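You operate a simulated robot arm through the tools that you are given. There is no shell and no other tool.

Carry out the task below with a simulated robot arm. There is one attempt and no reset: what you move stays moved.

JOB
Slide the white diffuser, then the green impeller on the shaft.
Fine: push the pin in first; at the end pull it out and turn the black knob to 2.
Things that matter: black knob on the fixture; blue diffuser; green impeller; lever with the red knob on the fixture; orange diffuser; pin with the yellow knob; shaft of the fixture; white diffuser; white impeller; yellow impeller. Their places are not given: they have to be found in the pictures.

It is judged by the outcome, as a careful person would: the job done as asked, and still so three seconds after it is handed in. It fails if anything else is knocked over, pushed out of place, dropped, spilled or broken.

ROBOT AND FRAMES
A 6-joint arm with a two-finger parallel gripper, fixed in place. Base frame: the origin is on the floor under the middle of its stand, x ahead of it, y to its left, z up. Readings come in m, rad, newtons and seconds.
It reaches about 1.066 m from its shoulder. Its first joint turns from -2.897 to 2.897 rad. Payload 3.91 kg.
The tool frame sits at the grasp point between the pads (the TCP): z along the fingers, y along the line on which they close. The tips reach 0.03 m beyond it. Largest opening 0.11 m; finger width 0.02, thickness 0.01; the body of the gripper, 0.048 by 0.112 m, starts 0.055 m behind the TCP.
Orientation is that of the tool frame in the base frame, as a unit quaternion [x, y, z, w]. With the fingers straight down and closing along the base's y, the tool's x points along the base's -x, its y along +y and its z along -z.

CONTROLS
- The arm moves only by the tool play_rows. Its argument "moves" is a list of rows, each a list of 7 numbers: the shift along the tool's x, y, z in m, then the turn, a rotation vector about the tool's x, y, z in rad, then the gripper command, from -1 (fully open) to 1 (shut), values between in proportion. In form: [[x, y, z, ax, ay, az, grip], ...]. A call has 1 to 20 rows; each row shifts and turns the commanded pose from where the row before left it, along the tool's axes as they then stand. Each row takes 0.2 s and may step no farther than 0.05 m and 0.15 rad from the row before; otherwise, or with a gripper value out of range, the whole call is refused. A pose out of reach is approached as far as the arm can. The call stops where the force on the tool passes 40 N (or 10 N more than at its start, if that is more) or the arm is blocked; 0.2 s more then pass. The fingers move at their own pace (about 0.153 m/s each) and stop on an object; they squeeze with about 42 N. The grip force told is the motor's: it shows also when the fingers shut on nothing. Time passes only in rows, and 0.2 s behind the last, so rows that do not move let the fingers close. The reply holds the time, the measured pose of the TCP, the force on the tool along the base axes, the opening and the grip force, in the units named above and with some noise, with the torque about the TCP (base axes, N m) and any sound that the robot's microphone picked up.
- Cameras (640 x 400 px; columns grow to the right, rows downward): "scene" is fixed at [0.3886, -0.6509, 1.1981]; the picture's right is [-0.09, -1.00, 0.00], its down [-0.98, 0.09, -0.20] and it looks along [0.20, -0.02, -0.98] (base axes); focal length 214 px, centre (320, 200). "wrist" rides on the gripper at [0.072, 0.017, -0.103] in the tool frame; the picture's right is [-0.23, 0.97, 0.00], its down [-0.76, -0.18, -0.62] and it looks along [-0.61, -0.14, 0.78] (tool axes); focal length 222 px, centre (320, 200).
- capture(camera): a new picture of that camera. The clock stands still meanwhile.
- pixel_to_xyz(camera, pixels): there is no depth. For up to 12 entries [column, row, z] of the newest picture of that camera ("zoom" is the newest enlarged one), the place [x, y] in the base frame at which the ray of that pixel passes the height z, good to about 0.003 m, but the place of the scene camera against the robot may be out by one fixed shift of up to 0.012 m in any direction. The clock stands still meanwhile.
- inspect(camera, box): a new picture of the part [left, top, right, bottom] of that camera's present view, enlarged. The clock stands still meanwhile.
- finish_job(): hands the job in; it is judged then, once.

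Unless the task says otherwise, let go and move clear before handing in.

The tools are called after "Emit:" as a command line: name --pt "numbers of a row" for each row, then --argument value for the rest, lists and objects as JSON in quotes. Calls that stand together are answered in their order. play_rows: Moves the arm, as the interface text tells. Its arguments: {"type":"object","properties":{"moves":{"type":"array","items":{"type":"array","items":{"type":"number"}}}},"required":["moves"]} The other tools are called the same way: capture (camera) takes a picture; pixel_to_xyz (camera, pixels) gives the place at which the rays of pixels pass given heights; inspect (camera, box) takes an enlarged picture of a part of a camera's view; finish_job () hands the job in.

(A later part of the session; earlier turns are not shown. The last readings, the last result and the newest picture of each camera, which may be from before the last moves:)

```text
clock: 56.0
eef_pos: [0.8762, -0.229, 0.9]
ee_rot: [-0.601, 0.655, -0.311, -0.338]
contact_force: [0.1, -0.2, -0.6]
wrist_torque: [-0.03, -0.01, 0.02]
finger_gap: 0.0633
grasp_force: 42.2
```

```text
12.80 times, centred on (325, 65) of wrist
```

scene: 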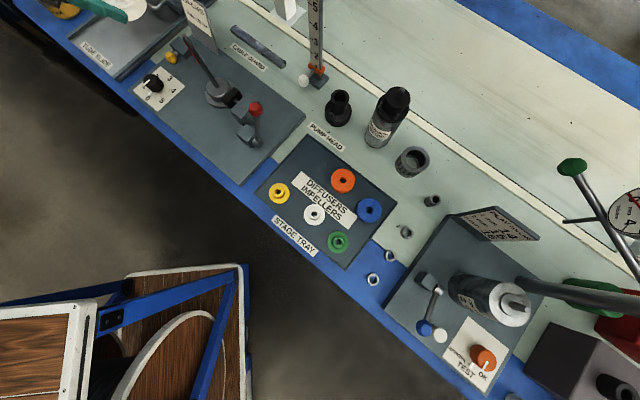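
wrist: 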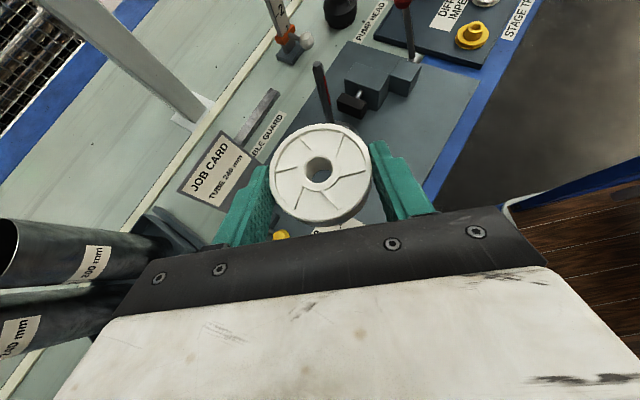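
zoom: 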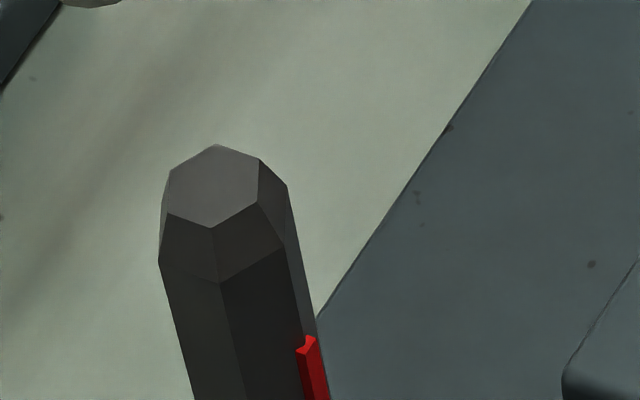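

The tip triangulates to about (0.855,-0.406,0.823). I'll move the bore above it at z≈0.90 and look through the bore.

Emit:
play_rows --pt "0.0157 0.001 0.0222 0 0 0 1" --pt "0.0157 0.001 0.0222 0 0 0 1" --pt "0.0157 0.001 0.0222 0 0 0 1" --pt "0.0157 0.001 0.0222 0 0 0 1" --pt "0.0157 0.001 0.0222 0 0 0 1" --pt "0.0154 0.0007 0.0219 0 0 0 1" --pt "0 0 0 0 0 0 1"

Emit:
inspect --camera "wrist" --box '[260, 120, 380, 230]'

Emit:
inspect --camera "scene" --box '[120, 0, 240, 80]'

```text
clock: 57.6
eef_pos: [0.8553, -0.3938, 0.8998]
ee_rot: [-0.601, 0.655, -0.31, -0.338]
contact_force: [-0.2, 0.0, -0.6]
wrist_torque: [0.02, 0.0, 0.0]
finger_gap: 0.0631
grasp_force: 41.8
```

```text
3.64 times, centred on (320, 175) of wrist
```

zoom: 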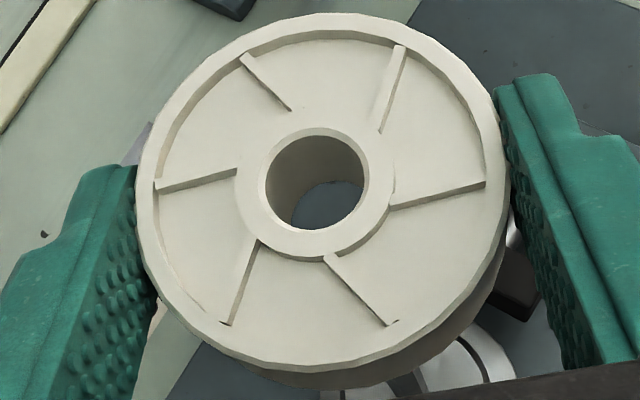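

```text
5.00 times, centred on (180, 40) of scene
```

zoom: 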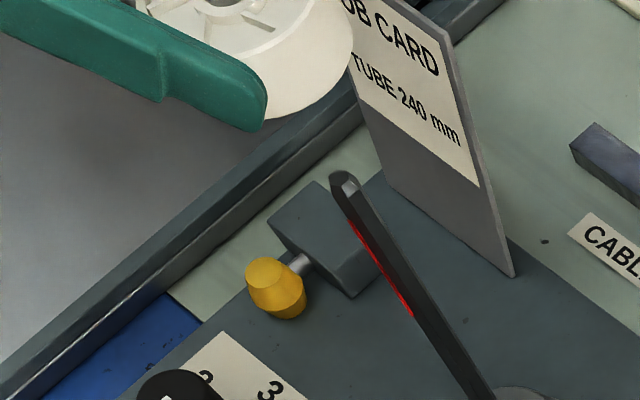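

The bore is clear of obstacles and above the tip. I'll lower 4 cm so the ring's underside is just above the tip, then look through the bore again.

Emit:
play_rows --pt "-0.0115 -0.0002 0.0069 0 0 0 1" --pt "-0.0115 -0.0002 0.0069 0 0 0 1" --pt "-0.0115 -0.0002 0.0069 0 0 0 1" --pt "0 0 0 0 0 0 1"

Emit:
inspect --camera "wrist" --box '[260, 120, 380, 230]'

Emit:
inspect --camera "scene" --box '[140, 0, 240, 60]'

```text
clock: 58.6
eef_pos: [0.8558, -0.3892, 0.8592]
ee_rot: [-0.6, 0.655, -0.311, -0.338]
contact_force: [0.5, 0.2, -0.2]
wrist_torque: [0.02, 0.0, 0.0]
finger_gap: 0.0629
grasp_force: 41.7
```

```text
3.64 times, centred on (320, 175) of wrist
```

zoom: 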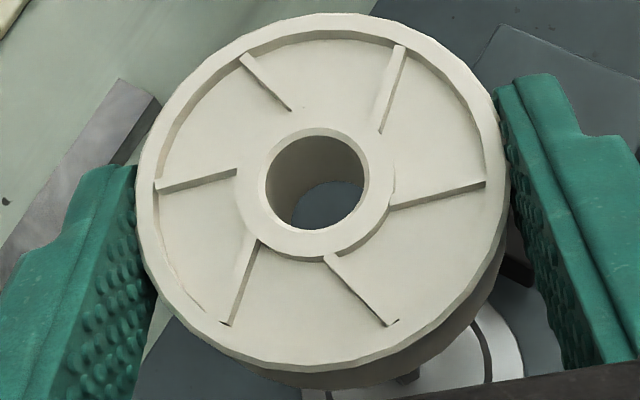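

```text
6.40 times, centred on (190, 30) of scene
```

zoom: 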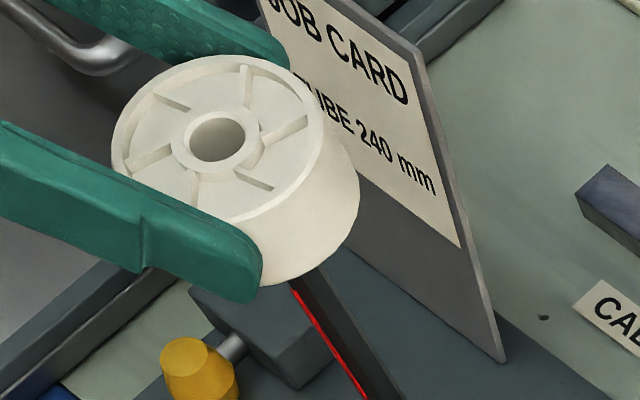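

Projecting both tip and ring in the scene view, they agree within ~1.5 mm (tip at (183.8,35.5)). I'll nudge 1.5 mm in −y and lower in small steps while watching the force.

Emit:
play_rows --pt "0.0009 -0.0001 0.0012 0 0 0 1" --pt "-0.0025 0 0.0017 0 0 0 1" --pt "-0.0025 0 0.0017 0 0 0 1" --pt "-0.0025 0 0.0017 0 0 0 1" --pt "0 0 0 0 0 0 1"

Emit:
inspect --camera "wrist" --box '[260, 120, 380, 230]'

Emit:
inspect --camera "scene" --box '[160, 5, 220, 55]'

```text
clock: 59.9
eef_pos: [0.8567, -0.3903, 0.8518]
ee_rot: [-0.601, 0.654, -0.311, -0.338]
contact_force: [0.3, -0.1, -0.3]
wrist_torque: [0.0, 0.0, -0.02]
finger_gap: 0.0632
grasp_force: 41.9
```

```text
3.64 times, centred on (320, 175) of wrist
```

zoom: 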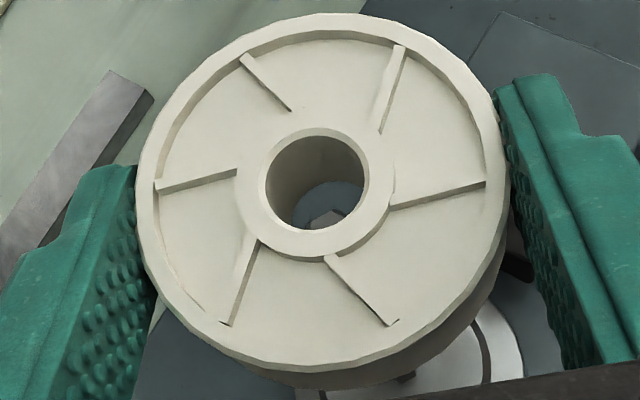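

```text
8.00 times, centred on (190, 30) of scene
```

zoom: 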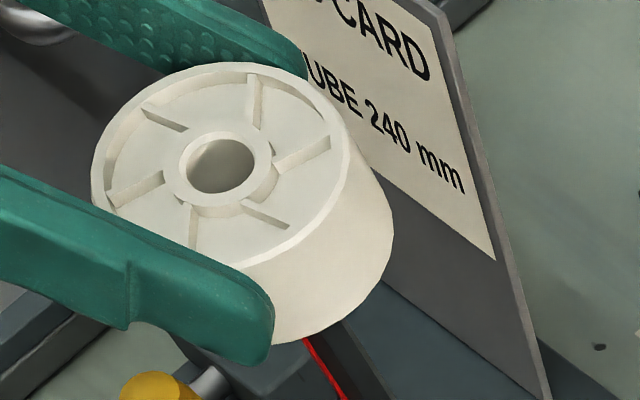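

Through the bore I can see the shaft's flat tip centered at (328,215) in the opening — well aligned. I'll lower further in 3 mm steps.

Emit:
play_rows --pt "-0.0025 0 0.0017 0 0 0 1" --pt "-0.0025 0 0.0017 0 0 0 1" --pt "-0.0025 0 0.0017 0 0 0 1" --pt "-0.0025 0 0.0017 0 0 0 1" --pt "0 0 0 0 0 0 1"

Emit:
inspect --camera "wrist" --box '[260, 120, 380, 230]'

```text
clock: 61.0
eef_pos: [0.8562, -0.3898, 0.8388]
ee_rot: [-0.6, 0.655, -0.31, -0.339]
contact_force: [-1.0, -0.2, -1.2]
wrist_torque: [0.01, 0.0, 0.0]
finger_gap: 0.0627
grasp_force: 42.4
```

```text
3.64 times, centred on (320, 175) of wrist
```

zoom: 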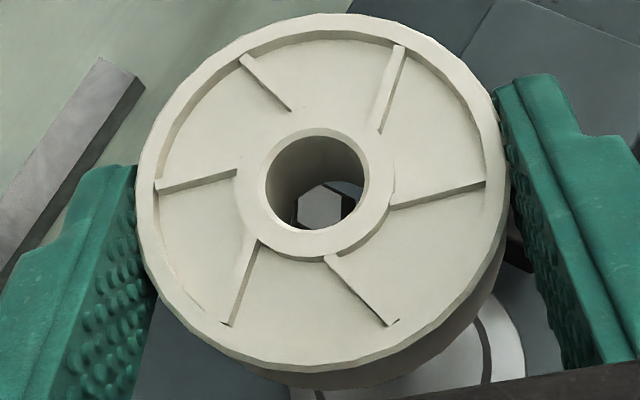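

The tip has entered the bore with no contact force. Continuing down another 15 mm.

Emit:
play_rows --pt "-0.0025 0 0.0017 0 0 0 1" --pt "-0.0025 0 0.0017 0 0 0 1" --pt "-0.0025 0 0.0017 0 0 0 1" --pt "-0.0025 0 0.0017 0 0 0 1" --pt "-0.0025 0 0.0017 0 0 0 1" --pt "0 0 0 0 0 0 1"

Emit:
inspect --camera "wrist" --box '[260, 120, 380, 230]'

Emit:
inspect --camera "scene" --box '[160, 15, 240, 75]'

```text
clock: 62.5
eef_pos: [0.8555, -0.3897, 0.8247]
ee_rot: [-0.601, 0.654, -0.311, -0.339]
contact_force: [-0.4, 0.5, 0.0]
wrist_torque: [-0.01, 0.01, 0.01]
finger_gap: 0.0632
grasp_force: 42.3
```

```text
3.64 times, centred on (320, 175) of wrist
```

zoom: 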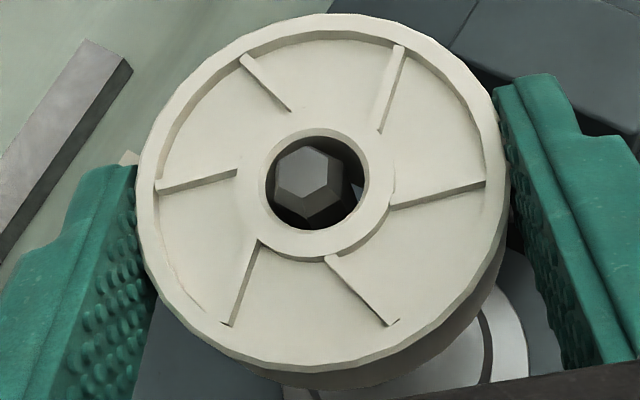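

```text
6.67 times, centred on (200, 45) of scene
```

zoom: 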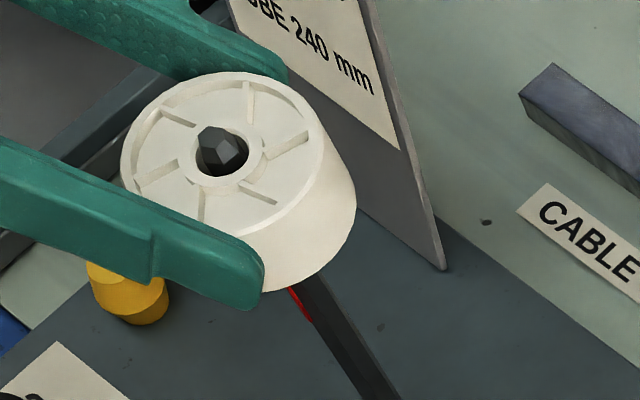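

The shaft tip now protrudes through the bore, nicely centered. I'll lower in 8 mm steps for ~64 mm and check.

Emit:
play_rows --pt "-0.0065 0 0.0046 0 0 0 1" --pt "-0.0065 0 0.0046 0 0 0 1" --pt "-0.0065 0 0.0046 0 0 0 1" --pt "-0.0065 0 0.0046 0 0 0 1" --pt "-0.0065 0 0.0046 0 0 0 1" --pt "-0.0065 0 0.0046 0 0 0 1" --pt "-0.0065 0 0.0046 0 0 0 1" --pt "-0.0065 0 0.0046 0 0 0 1" --pt "0 0 0 0 0 0 1"

Emit:
capture --camera "wrist"

Emit:
inspect --camera "scene" --box '[160, 25, 280, 125]'

```text
clock: 64.5
eef_pos: [0.8557, -0.3898, 0.7593]
ee_rot: [-0.6, 0.655, -0.311, -0.338]
contact_force: [-0.9, 0.6, -0.3]
wrist_torque: [0.0, -0.01, 0.02]
finger_gap: 0.0628
grasp_force: 42.2
```

```text
taken
```

wrist: 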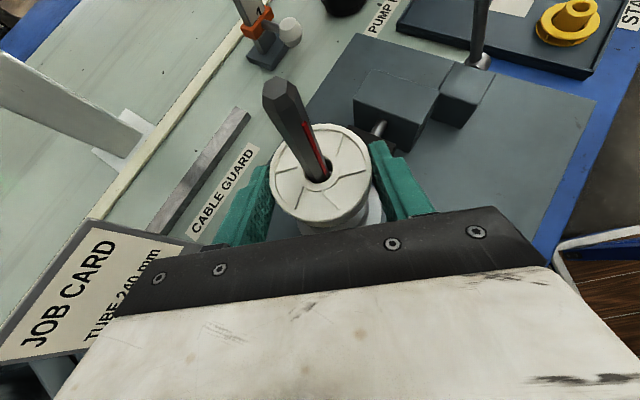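

```text
4.00 times, centred on (220, 75) of scene
```

zoom: 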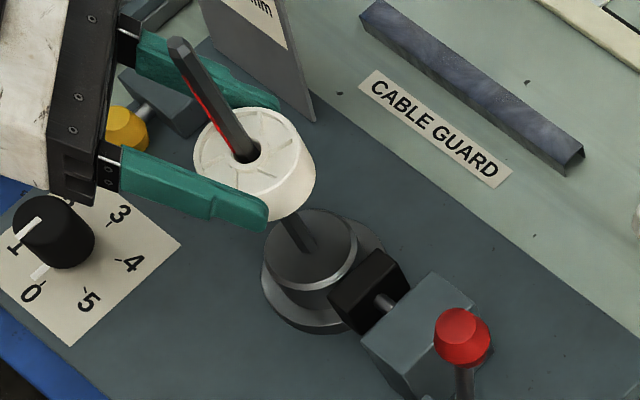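

The ring slides freely; about 64 mm remain to the hub. I'll check the jaw's corners against the lower finger before the last part.

Emit:
pixel_to_xyz --camera "zoom" --pixels '[[331, 288, 0.68], [374, 250, 0.68], [408, 271, 0.68], [366, 312, 0.68], [331, 288, 0.67], [305, 248, 0.67], [262, 265, 0.67], [355, 250, 0.67]]'

Emit:
inspect --camera "scene" --box '[195, 65, 255, 115]'

Emit:
inspect --camera "wrist" --box '[330, 80, 450, 220]'

```text
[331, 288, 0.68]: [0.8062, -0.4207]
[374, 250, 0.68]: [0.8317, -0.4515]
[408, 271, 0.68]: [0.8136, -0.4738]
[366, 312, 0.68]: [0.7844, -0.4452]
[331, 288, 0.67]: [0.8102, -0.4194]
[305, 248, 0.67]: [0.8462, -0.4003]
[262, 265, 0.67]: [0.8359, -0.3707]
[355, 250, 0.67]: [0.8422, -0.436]
```

```text
8.00 times, centred on (225, 90) of scene
```

zoom: 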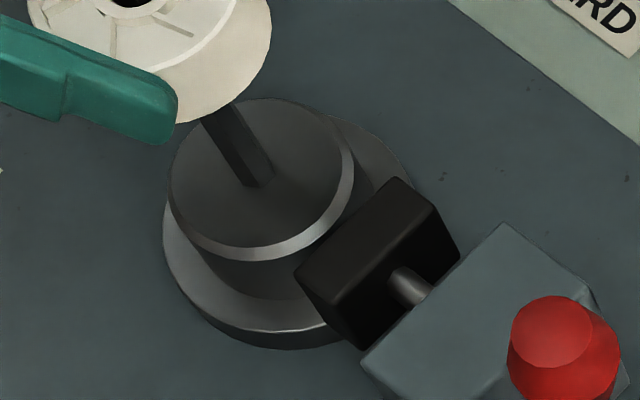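

```text
2.86 times, centred on (390, 150) of wrist
```

zoom: 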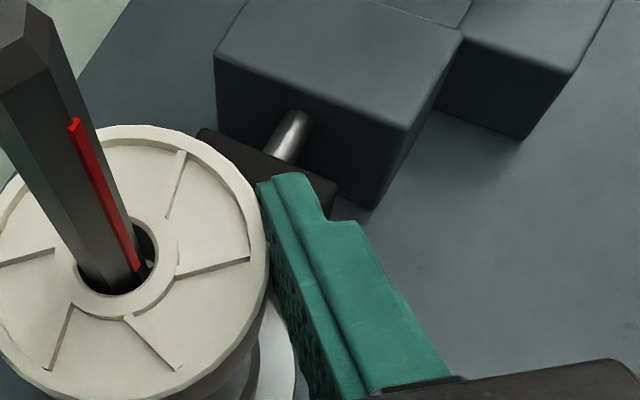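

The jaw face is ~41 mm from the shaft axis, so the ring and fingers clear it. I'll lower another ~48 mm, then feel for the hub in small steps.

Emit:
play_rows --pt "-0.0065 0 0.0046 0 0 0 1" --pt "-0.0065 0 0.0046 0 0 0 1" --pt "-0.0065 0 0.0046 0 0 0 1" --pt "-0.0065 0 0.0046 0 0 0 1" --pt "-0.0065 0 0.0046 0 0 0 1" --pt "-0.0065 0 0.0046 0 0 0 1" --pt "0 0 0 0 0 0 1"

Emit:
inspect --camera "wrist" --box '[240, 80, 440, 230]'

Emit:
inspect --camera "scene" --box '[180, 35, 270, 115]'

```text
clock: 66.0
eef_pos: [0.856, -0.3881, 0.7128]
ee_rot: [-0.599, 0.655, -0.311, -0.339]
contact_force: [0.6, 0.9, 0.1]
wrist_torque: [-0.02, 0.0, -0.02]
finger_gap: 0.0628
grasp_force: 41.6
```

```text
2.67 times, centred on (340, 155) of wrist
```

zoom: 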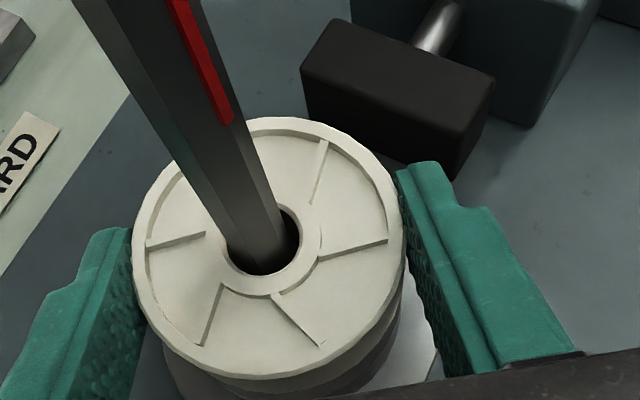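

```text
5.00 times, centred on (225, 75) of scene
```

zoom: 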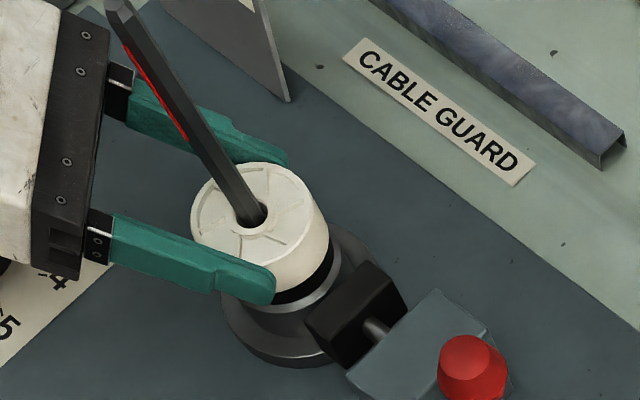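

The ring is just above the hub (small dark gap in the scene zoom). I'll go down in 2 mm steps.

Emit:
play_rows --pt "-0.0016 0 0.0012 0 0 0 1" --pt "-0.0016 0 0.0012 0 0 0 1" --pt "-0.0016 0 0.0012 0 0 0 1" --pt "-0.0016 0 0.0012 0 0 0 1" --pt "0 0 0 0 0 0 1"

Emit:
inspect --camera "scene" --box '[190, 45, 260, 105]'

Emit:
inspect --camera "wrist" --box '[330, 100, 450, 230]'

```text
clock: 67.2
eef_pos: [0.8567, -0.3896, 0.7037]
ee_rot: [-0.601, 0.654, -0.311, -0.338]
contact_force: [0.6, -0.7, 0.0]
wrist_torque: [0.03, 0.01, -0.02]
finger_gap: 0.0627
grasp_force: 41.8
```

```text
6.67 times, centred on (225, 75) of scene
```

zoom: 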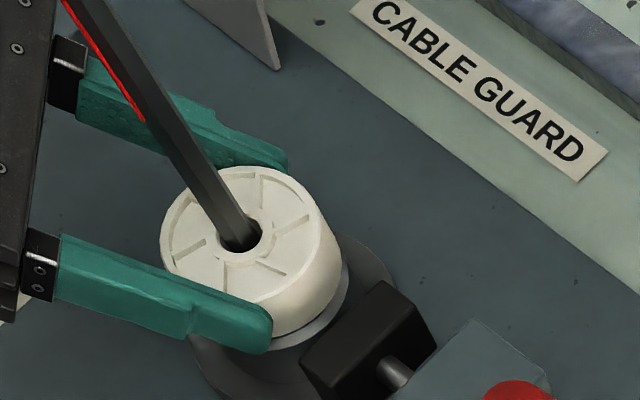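

```text
3.08 times, centred on (390, 165) of wrist
```

zoom: 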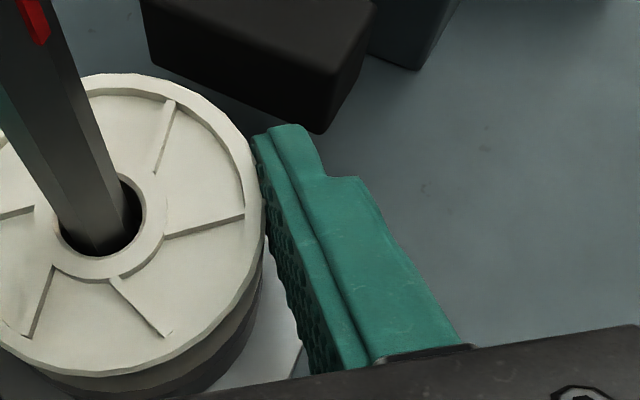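

A thin gap remains. Two or three more 2 mm steps.

Emit:
play_rows --pt "-0.0016 0 0.0012 0 0 0 1" --pt "-0.0016 0 0.0012 0 0 0 1" --pt "0 0 0 0 0 0 1"

Emit:
inspect --camera "scene" --box '[205, 65, 250, 105]'

Emit:
inspect --camera "wrist" --box '[330, 100, 450, 230]'

```text
clock: 68.0
eef_pos: [0.8567, -0.3901, 0.6996]
ee_rot: [-0.599, 0.655, -0.311, -0.34]
contact_force: [1.7, 0.3, 3.2]
wrist_torque: [0.03, 0.04, 0.01]
finger_gap: 0.0629
grasp_force: 42.3
```

```text
10.00 times, centred on (228, 85) of scene
```

zoom: 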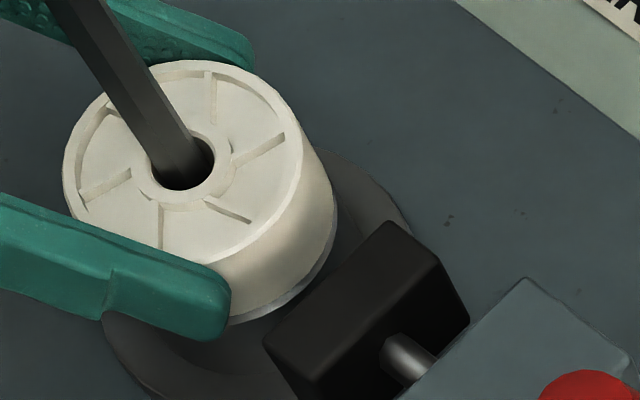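

```text
3.08 times, centred on (390, 165) of wrist
```

zoom: 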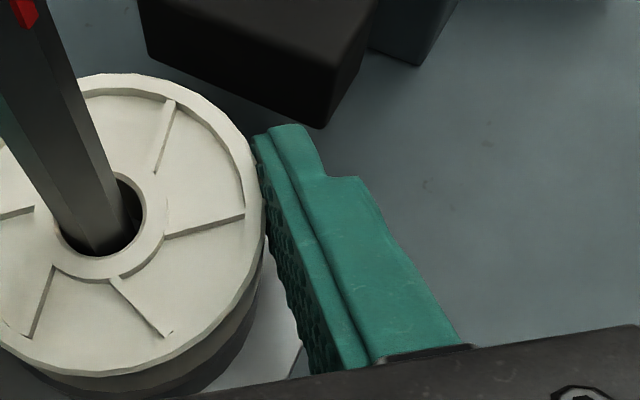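

Light contact (3 N up) — the ring rests on the hub. I'll open slightly (gap ≈74 mm) and check the ring stays.

Emit:
play_rows --pt "0 0 0 0 0 0 0.2" --pt "0 0 0 0 0 0 -0.1" --pt "0 0 0 0 0 0 -0.25" --pt "0 0 0 0 0 0 -0.3" --pt "0 0 0 0 0 0 -0.3"

Emit:
inspect --camera "scene" --box '[190, 45, 260, 105]'

Emit:
inspect --camera "wrist" --box '[220, 80, 440, 230]'

```text
clock: 69.2
eef_pos: [0.856, -0.3895, 0.6999]
ee_rot: [-0.6, 0.655, -0.31, -0.338]
contact_force: [0.0, 0.6, -0.4]
wrist_torque: [-0.03, 0.03, 0.0]
finger_gap: 0.0716
grasp_force: 0.1
```

```text
6.67 times, centred on (225, 75) of scene
```

zoom: 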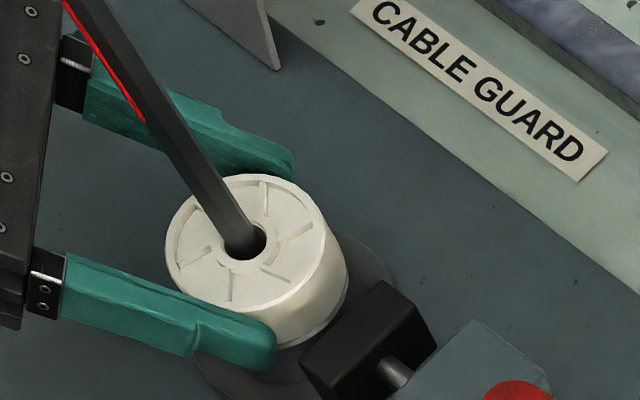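

```text
2.67 times, centred on (330, 155) of wrist
```

zoom: 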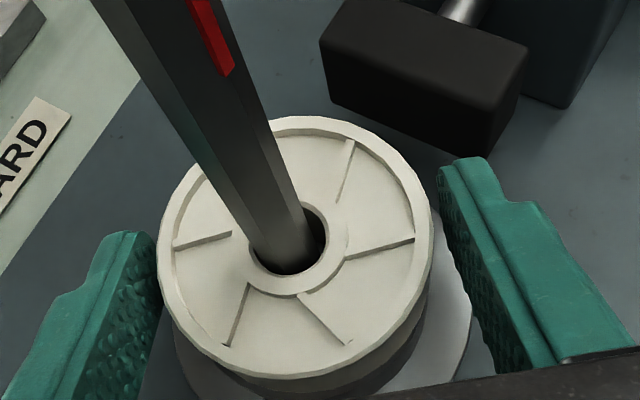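

The diffuser rests on the hub. I'll rise gently while opening a touch more, and confirm it stays put.

Emit:
play_rows --pt "0.0033 0 -0.0023 0 0 0 -0.35" --pt "0.0065 0 -0.0046 0 0 0 -0.4" --pt "0.0082 0 -0.0058 0 0 0 -0.45" --pt "0.0163 0 -0.0116 0 0 0 -0.5" --pt "0 0 0 0 0 0 -0.5"

Emit:
inspect --camera "scene" --box '[190, 45, 260, 105]'

```text
clock: 70.5
eef_pos: [0.8553, -0.3903, 0.7435]
ee_rot: [-0.6, 0.654, -0.311, -0.338]
contact_force: [0.5, 1.4, 0.0]
wrist_torque: [-0.01, -0.01, 0.0]
finger_gap: 0.0827
grasp_force: 0.0
```

```text
6.67 times, centred on (225, 75) of scene
```

zoom: 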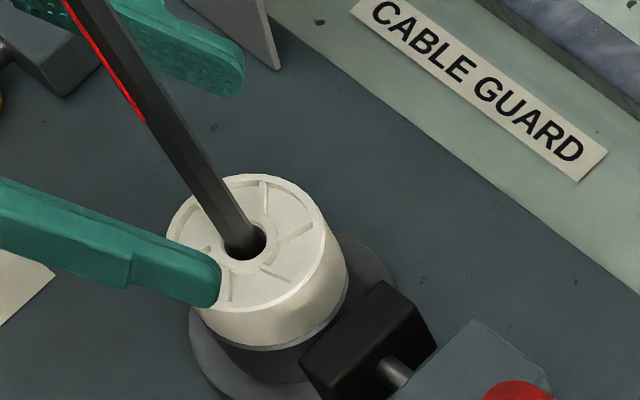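

The white diffuser is seated on the hub. I'll rise clear of the shaft tip and travel back over the tray toward the green impeller.

Emit:
play_rows --pt "0.0257 0 -0.0182 0 0 0 -0.5" --pt "0.0257 0 -0.0182 0 0 0 -0.5" --pt "0.0257 0 -0.0182 0 0 0 -0.5" --pt "0.0257 0 -0.0182 0 0 0 -0.5" --pt "0.0257 0 -0.0182 0 0 0 -0.5" --pt "0 0 0 0 0 0 -0.5"

Emit:
play_rows --pt "0.016 0.0365 0.0225 0 0 0 -0.3" --pt "0.016 0.0365 0.0225 0 0 0 -0.3" --pt "0.016 0.0365 0.0225 0 0 0 -0.3" --pt "0.016 0.0365 0.0225 0 0 0 -0.3" --pt "0.016 0.0365 0.0225 0 0 0 -0.3" --pt "0.016 0.0365 0.0225 0 0 0 -0.3" --pt "0.016 0.0365 0.0225 0 0 0 -0.3" --pt "0.016 0.0365 0.0225 0 0 0 -0.3" --pt "0.016 0.0365 0.0225 0 0 0 -0.3" --pt "0.016 0.0365 0.0225 0 0 0 -0.3" --pt "0.016 0.0365 0.0225 0 0 0 -0.3" --pt "0.016 0.0365 0.0225 0 0 0 -0.3" --pt "0 0 0 0.089 0 -0.063 -0.3" --pt "0 0 0 0.089 0 -0.063 -0.3" --pt "0 0 0 0.089 0 -0.063 -0.3" --pt "0 0 0 0.089 0 -0.063 -0.3" --pt "0 0 0 0 0 0 -0.3"

Emit:
capture --camera "wrist"

Emit:
capture --camera "scene"

```text
clock: 71.8
eef_pos: [0.8559, -0.3893, 0.9003]
ee_rot: [-0.6, 0.655, -0.311, -0.339]
contact_force: [0.0, 0.1, 0.7]
wrist_torque: [0.02, -0.01, -0.03]
finger_gap: 0.0824
grasp_force: 0.1
```

```text
clock: 75.5
eef_pos: [0.3924, -0.6818, 0.8999]
ee_rot: [0.668, -0.586, 0.344, 0.304]
contact_force: [0.1, 0.7, 0.0]
wrist_torque: [0.02, 0.01, -0.03]
finger_gap: 0.0714
grasp_force: 0.0
out of reach, approached as far as the arm can: row 15, 16
```

```text
taken
```

wrist: 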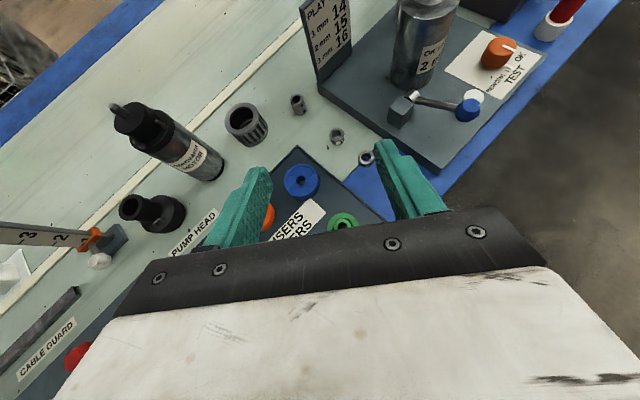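

```text
taken
```

scene: 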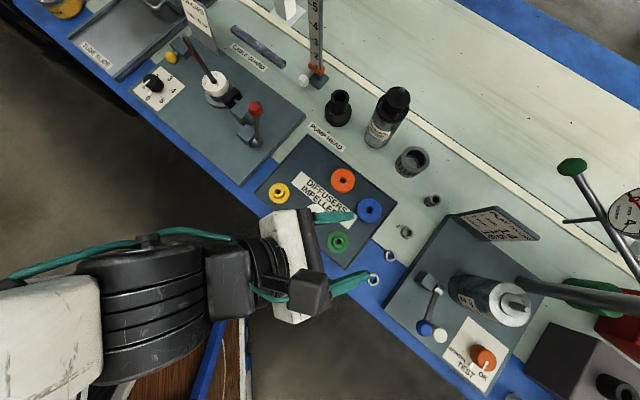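

The turn hit a joint limit (heading stopped at −83°). I'll turn back toward −95° and check what the commanded pose does.

Emit:
play_rows --pt "0 0 0 -0.089 0 0.063 -0.3" --pt "0 0 0 -0.089 0 0.063 -0.3" --pt "0 0 0 0 0 0 -0.3"

```text
clock: 76.2
eef_pos: [0.3924, -0.6812, 0.9004]
ee_rot: [-0.599, 0.656, -0.308, -0.34]
contact_force: [0.7, -0.1, -0.2]
wrist_torque: [0.0, -0.02, 0.04]
finger_gap: 0.0715
grasp_force: 0.0
```

Heading is −95° now. I'll locate the green impeller in the wrist view.

Emit:
capture --camera "wrist"

Emit:
inspect --camera "wrist" --box '[250, 130, 400, 240]'

```text
taken
```

wrist: 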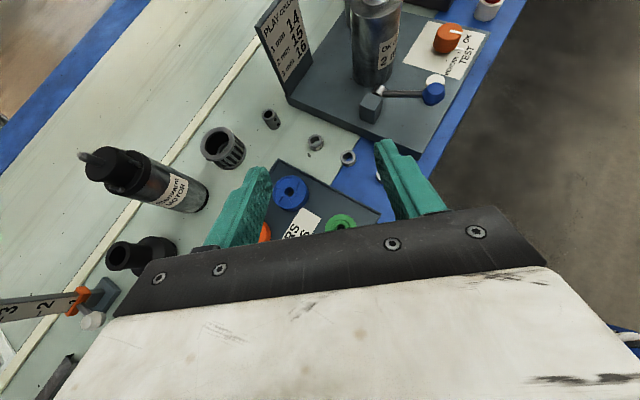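

```text
3.64 times, centred on (325, 185) of wrist
```

zoom: 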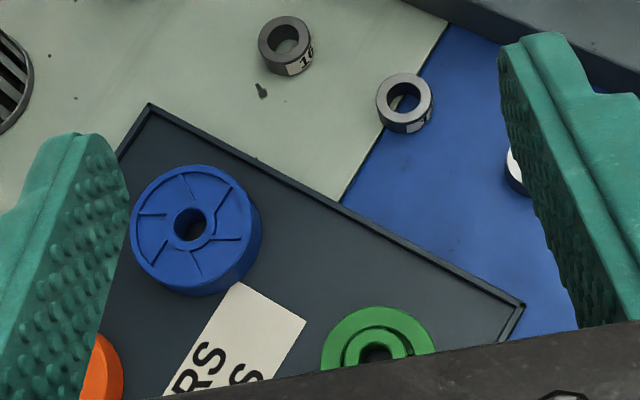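

The green impeller is partly hidden by the gripper. I'll lower to z≈0.76 where it comes into view.

Emit:
play_rows --pt "-0.0285 0 0.0202 0 0 0 -0.3" --pt "-0.0285 0 0.0202 0 0 0 -0.3" --pt "-0.0285 0 0.0202 0 0 0 -0.3" --pt "-0.0285 0 0.0202 0 0 0 -0.3" --pt "0 0 0 0 0 0 -0.3"

Emit:
capture --camera "wrist"

Emit:
inspect --camera "wrist" --box '[250, 130, 400, 240]'

Emit:
inspect --camera "scene" --box '[280, 180, 400, 290]'

```text
clock: 77.5
eef_pos: [0.39, -0.6811, 0.76]
ee_rot: [-0.599, 0.655, -0.309, -0.34]
contact_force: [1.4, 0.2, -0.3]
wrist_torque: [-0.02, -0.02, -0.01]
finger_gap: 0.0718
grasp_force: 0.1
```

```text
taken
```

wrist: 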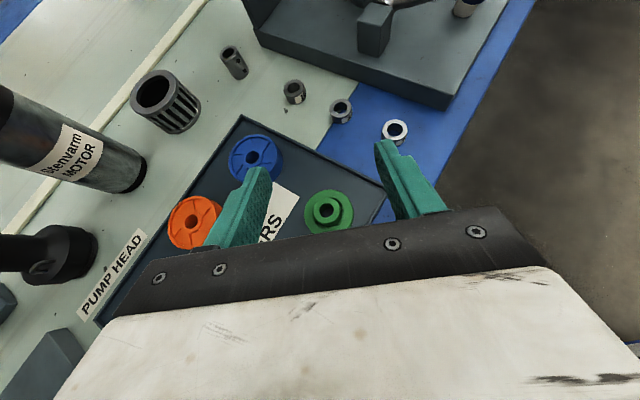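

```text
3.64 times, centred on (325, 185) of wrist
```

zoom: 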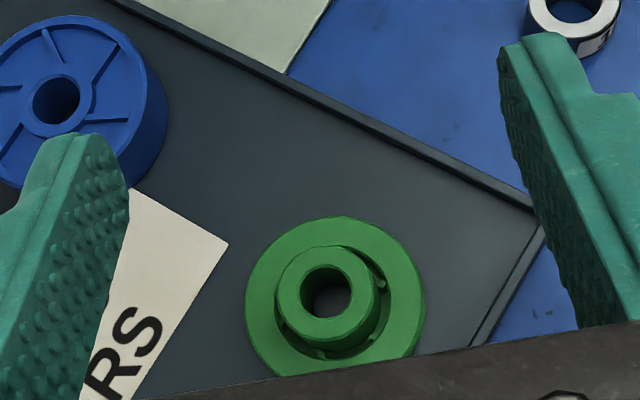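

```text
3.64 times, centred on (340, 235) of scene
```

zoom: 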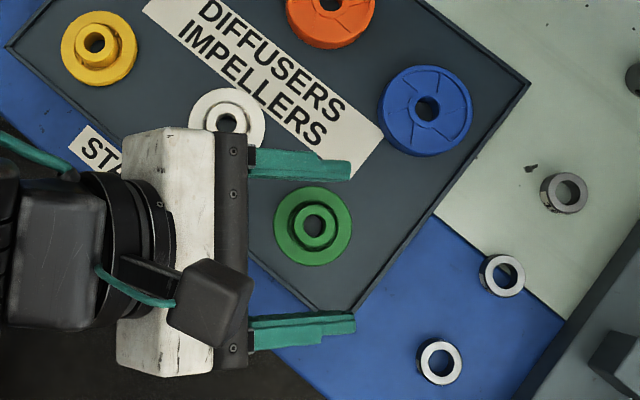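

Emit:
pixel_to_xyz --camera "zoom" --pixels '[[340, 235, 0.65]]'

Emit:
pixel_to_xyz --camera "wrist" --pixels '[[326.7, 210, 0.645], [326.7, 210, 0.65], [326.7, 210, 0.65], [326.7, 210, 0.655], [329, 211, 0.636]]'

```text
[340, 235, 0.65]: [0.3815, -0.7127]
```

```text
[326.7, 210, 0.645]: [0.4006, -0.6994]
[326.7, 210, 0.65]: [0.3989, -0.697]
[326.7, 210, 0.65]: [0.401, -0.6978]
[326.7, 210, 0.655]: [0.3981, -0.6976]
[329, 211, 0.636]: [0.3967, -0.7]
```

The green hub's bore is at ≈(0.3995,-0.698). I'll narrow the opening to 55 mm and lower to z≈0.68 over it.

Emit:
play_rows --pt "-0.0217 -0.0038 0.0154 0 0 0 0" --pt "-0.0217 -0.0038 0.0154 0 0 0 0" --pt "-0.0217 -0.0038 0.0154 0 0 0 0" --pt "0 0 0 0 0 0 0"

Emit:
inspect --camera "wrist" --box '[240, 110, 400, 230]'

Emit:
inspect --camera "scene" --box '[300, 200, 380, 280]'

```text
clock: 78.5
eef_pos: [0.4036, -0.6857, 0.6792]
ee_rot: [-0.6, 0.656, -0.309, -0.34]
contact_force: [-0.1, -0.2, 0.7]
wrist_torque: [0.04, 0.01, 0.01]
finger_gap: 0.0552
grasp_force: 0.1
```

```text
3.33 times, centred on (320, 170) of wrist
```

zoom: 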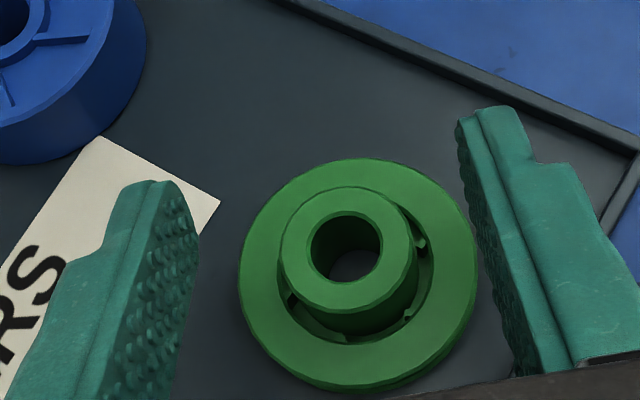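

```text
5.00 times, centred on (340, 240) of scene
```

zoom: 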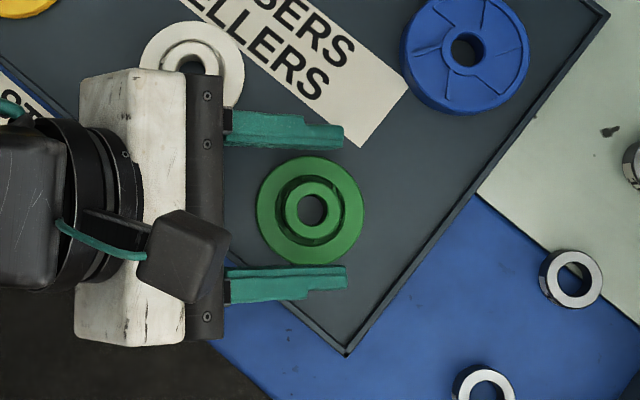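

Emit:
pixel_to_xyz --camera "wrist" --pixels '[[327.8, 183.5, 0.651], [327.8, 183.5, 0.651], [327.8, 183.5, 0.647], [327.8, 183.5, 0.655]]'

Emit:
capture --camera "wrist"

Emit:
pixel_to_xyz --camera "wrist" --pixels '[[327.8, 183.5, 0.651], [327.8, 183.5, 0.651], [327.8, 183.5, 0.647], [327.8, 183.5, 0.655]]'

```text
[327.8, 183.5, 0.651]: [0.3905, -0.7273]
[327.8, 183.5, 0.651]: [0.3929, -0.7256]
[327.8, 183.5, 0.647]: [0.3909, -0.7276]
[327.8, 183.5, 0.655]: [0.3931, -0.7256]
```

```text
taken
```

wrist: 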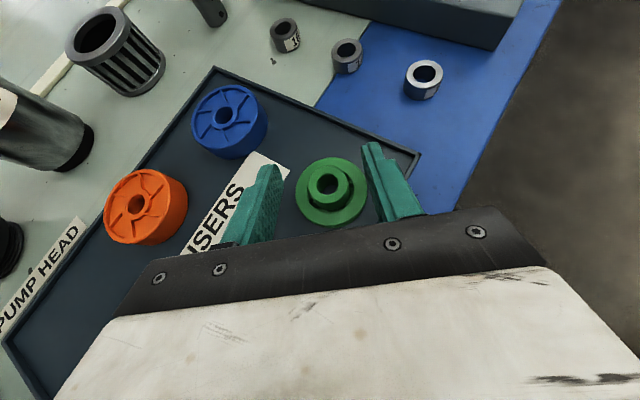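

```text
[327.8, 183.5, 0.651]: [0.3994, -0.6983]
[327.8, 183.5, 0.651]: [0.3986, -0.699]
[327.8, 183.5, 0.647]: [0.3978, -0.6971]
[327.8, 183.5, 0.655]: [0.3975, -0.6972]
```

The hub center is (0.3985,-0.698). I'll shift and lower to z≈0.662 in small steps so the fingertips stop just above the impeller's disc.

Emit:
play_rows --pt "-0.0053 0.0013 0.0024 0 0 0 0" --pt "-0.0053 0.0013 0.0024 0 0 0 0" --pt "-0.0053 0.0013 0.0024 0 0 0 0" --pt "0 0 0 0 0 0 0"

Emit:
capture --camera "wrist"

Emit:
inspect --camera "wrist" --box '[240, 110, 400, 230]'

Emit:
inspect --camera "scene" --box '[310, 210, 370, 270]'

```text
clock: 79.5
eef_pos: [0.3985, -0.6799, 0.6638]
ee_rot: [-0.598, 0.656, -0.309, -0.34]
contact_force: [-0.1, -0.6, 0.4]
wrist_torque: [-0.03, -0.07, -0.06]
finger_gap: 0.0551
grasp_force: 0.1
```

```text
taken
```

wrist: 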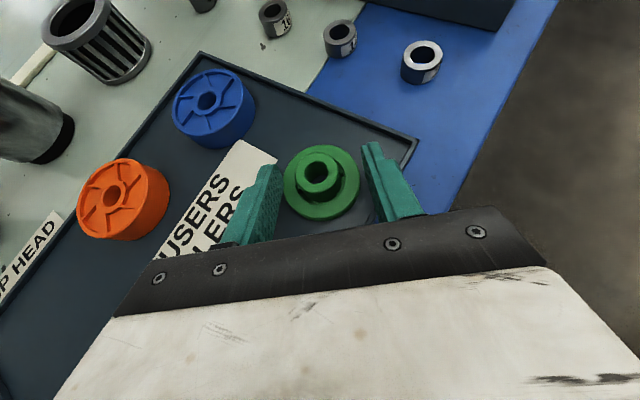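

```text
3.33 times, centred on (320, 170) of wrist
```

zoom: 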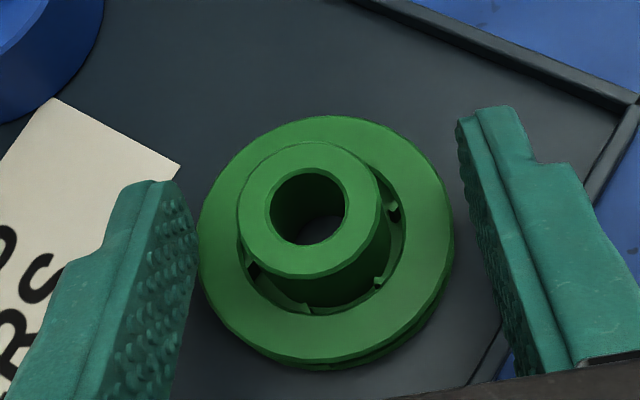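

```text
6.67 times, centred on (340, 240) of scene
```

zoom: 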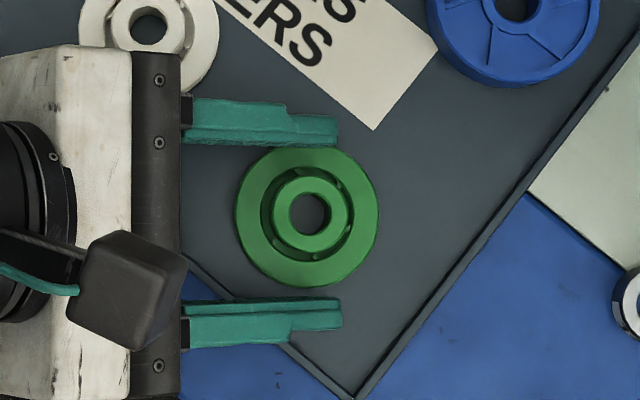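

The hub is ~2 mm off center laterally; I'll correct, lower 1.5 mm and close on the hub.

Emit:
play_rows --pt "-0.0019 -0.0016 0 0 0 0 0" --pt "0 0 0 0 0 0 0"

Emit:
play_rows --pt "0 0 0 0 0 0 0.15" --pt "0 0 0 0 0 0 0.3" --pt "0 0 0 0 0 0 0.5" --pt "0 0 0 0 0 0 1" --pt "0 0 0 0 0 0 1"

Emit:
capture --camera "wrist"

Emit:
inspect --camera "wrist" --box '[240, 110, 400, 230]'

Emit:
inspect --camera "scene" --box '[310, 210, 370, 270]'

```text
clock: 80.0
eef_pos: [0.4016, -0.6804, 0.6626]
ee_rot: [-0.599, 0.655, -0.31, -0.34]
contact_force: [-1.7, -1.2, 10.5]
wrist_torque: [-0.29, -0.24, -0.09]
finger_gap: 0.0543
grasp_force: 0.2
```

```text
clock: 81.2
eef_pos: [0.4015, -0.6794, 0.6645]
ee_rot: [-0.599, 0.655, -0.311, -0.34]
contact_force: [9.1, -1.4, 23.4]
wrist_torque: [-0.51, -0.36, 0.16]
finger_gap: 0.0267
grasp_force: 41.8
```

```text
taken
```

wrist: 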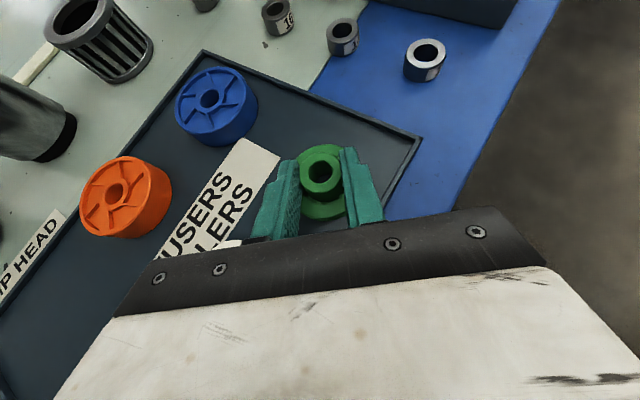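

```text
3.33 times, centred on (320, 170) of wrist
```

zoom: 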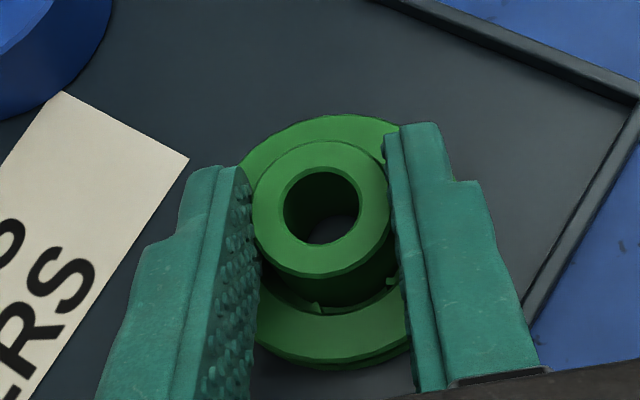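

```text
6.67 times, centred on (340, 240) of scene
```

zoom: 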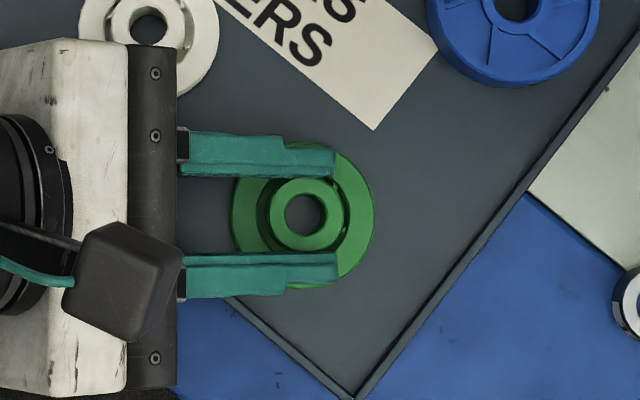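

The hub is gripped (gap 26.7 mm); the fingertips rest lightly on the disc. I'll lift slowly and check.

Emit:
play_rows --pt "0.0016 0 -0.0012 0 0 0 1" --pt "0.0016 0 -0.0012 0 0 0 1" --pt "0.0016 0 -0.0012 0 0 0 1" --pt "0.0016 0 -0.0012 0 0 0 1" --pt "0 0 0 0 0 0 1"

Emit:
inspect --camera "wrist" --box '[240, 110, 400, 230]'

Emit:
inspect --camera "scene" --box '[310, 210, 370, 270]'

```text
clock: 82.5
eef_pos: [0.3995, -0.6794, 0.6687]
ee_rot: [-0.599, 0.656, -0.309, -0.34]
contact_force: [-0.6, -1.3, -0.4]
wrist_torque: [0.0, -0.01, -0.05]
finger_gap: 0.0264
grasp_force: 42.5
```

```text
3.33 times, centred on (320, 170) of wrist
```

zoom: 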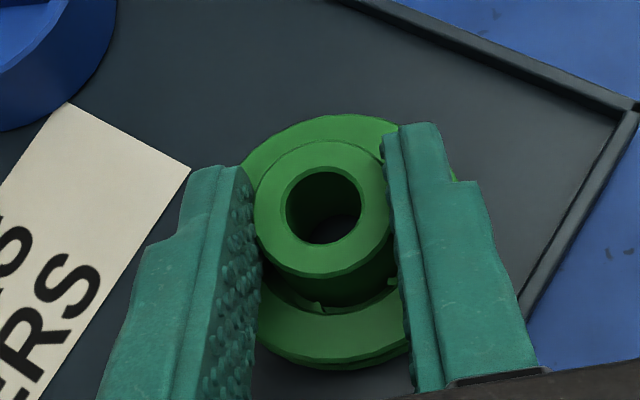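

```text
6.67 times, centred on (340, 240) of scene
```

zoom: 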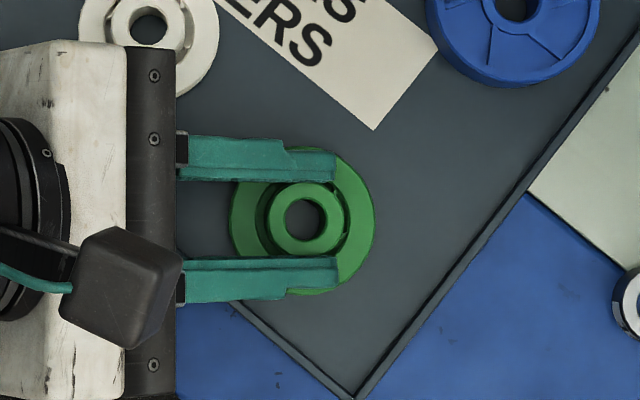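

The forces vanished and the impeller keeps its place in the view. Lifting further gently.

Emit:
play_rows --pt "0.0033 0 -0.0023 0 0 0 1" --pt "0.0049 0 -0.0035 0 0 0 1" --pt "0.0065 0 -0.0046 0 0 0 1" --pt "0.0065 0 -0.0046 0 0 0 1" --pt "0.0065 0 -0.0046 0 0 0 1" --pt "0.0065 0 -0.0046 0 0 0 1" --pt "0 0 0 0 0 0 1"

Emit:
capture --camera "wrist"

Emit:
inspect --camera "wrist" --box '[240, 110, 400, 230]'

Emit:
inspect --camera "scene" --box '[310, 210, 370, 270]'

```text
clock: 84.0
eef_pos: [0.4003, -0.6794, 0.7117]
ee_rot: [-0.599, 0.655, -0.309, -0.341]
contact_force: [-0.9, 0.5, -0.8]
wrist_torque: [-0.01, 0.0, 0.0]
finger_gap: 0.0262
grasp_force: 42.3
```

```text
taken
```

wrist: 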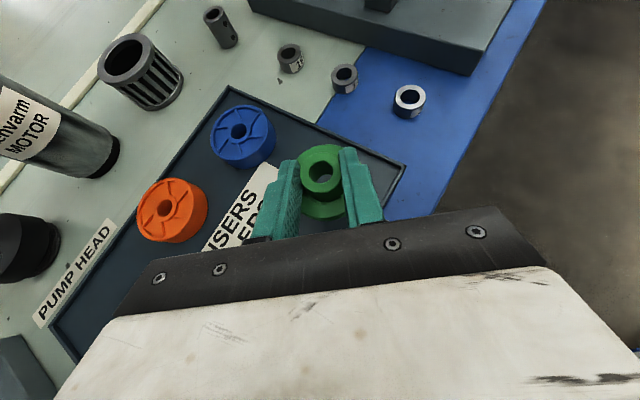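

```text
3.33 times, centred on (320, 170) of wrist
```

zoom: 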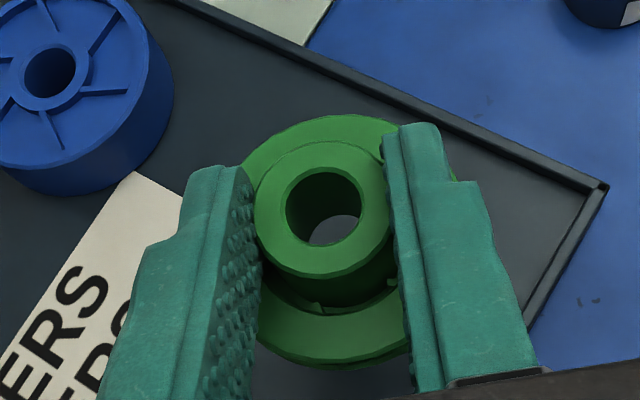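

```text
6.67 times, centred on (340, 240) of scene
```

zoom: 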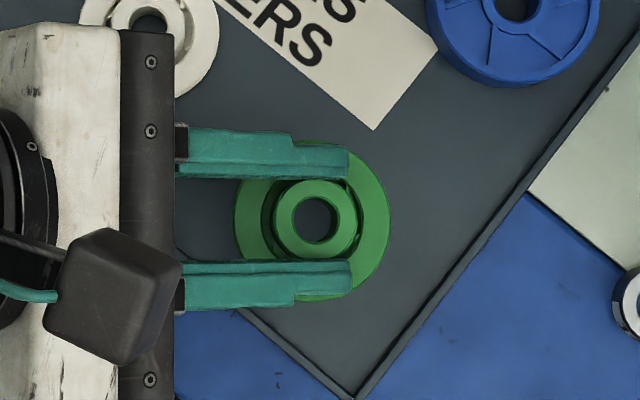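

Firmly held. I'll measure the bore's offset from the TCP in this captured view.

Emit:
pixel_to_xyz --camera "wrist" --pixels '[[321, 172.6, 0.699], [321, 172.6, 0.699], [321, 172.6, 0.699], [321, 172.6, 0.695], [321, 172.6, 0.703]]'

```text
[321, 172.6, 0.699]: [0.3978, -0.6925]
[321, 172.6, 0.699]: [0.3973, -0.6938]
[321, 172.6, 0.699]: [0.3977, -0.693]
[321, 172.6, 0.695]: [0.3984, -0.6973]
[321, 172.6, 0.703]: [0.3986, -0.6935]
```

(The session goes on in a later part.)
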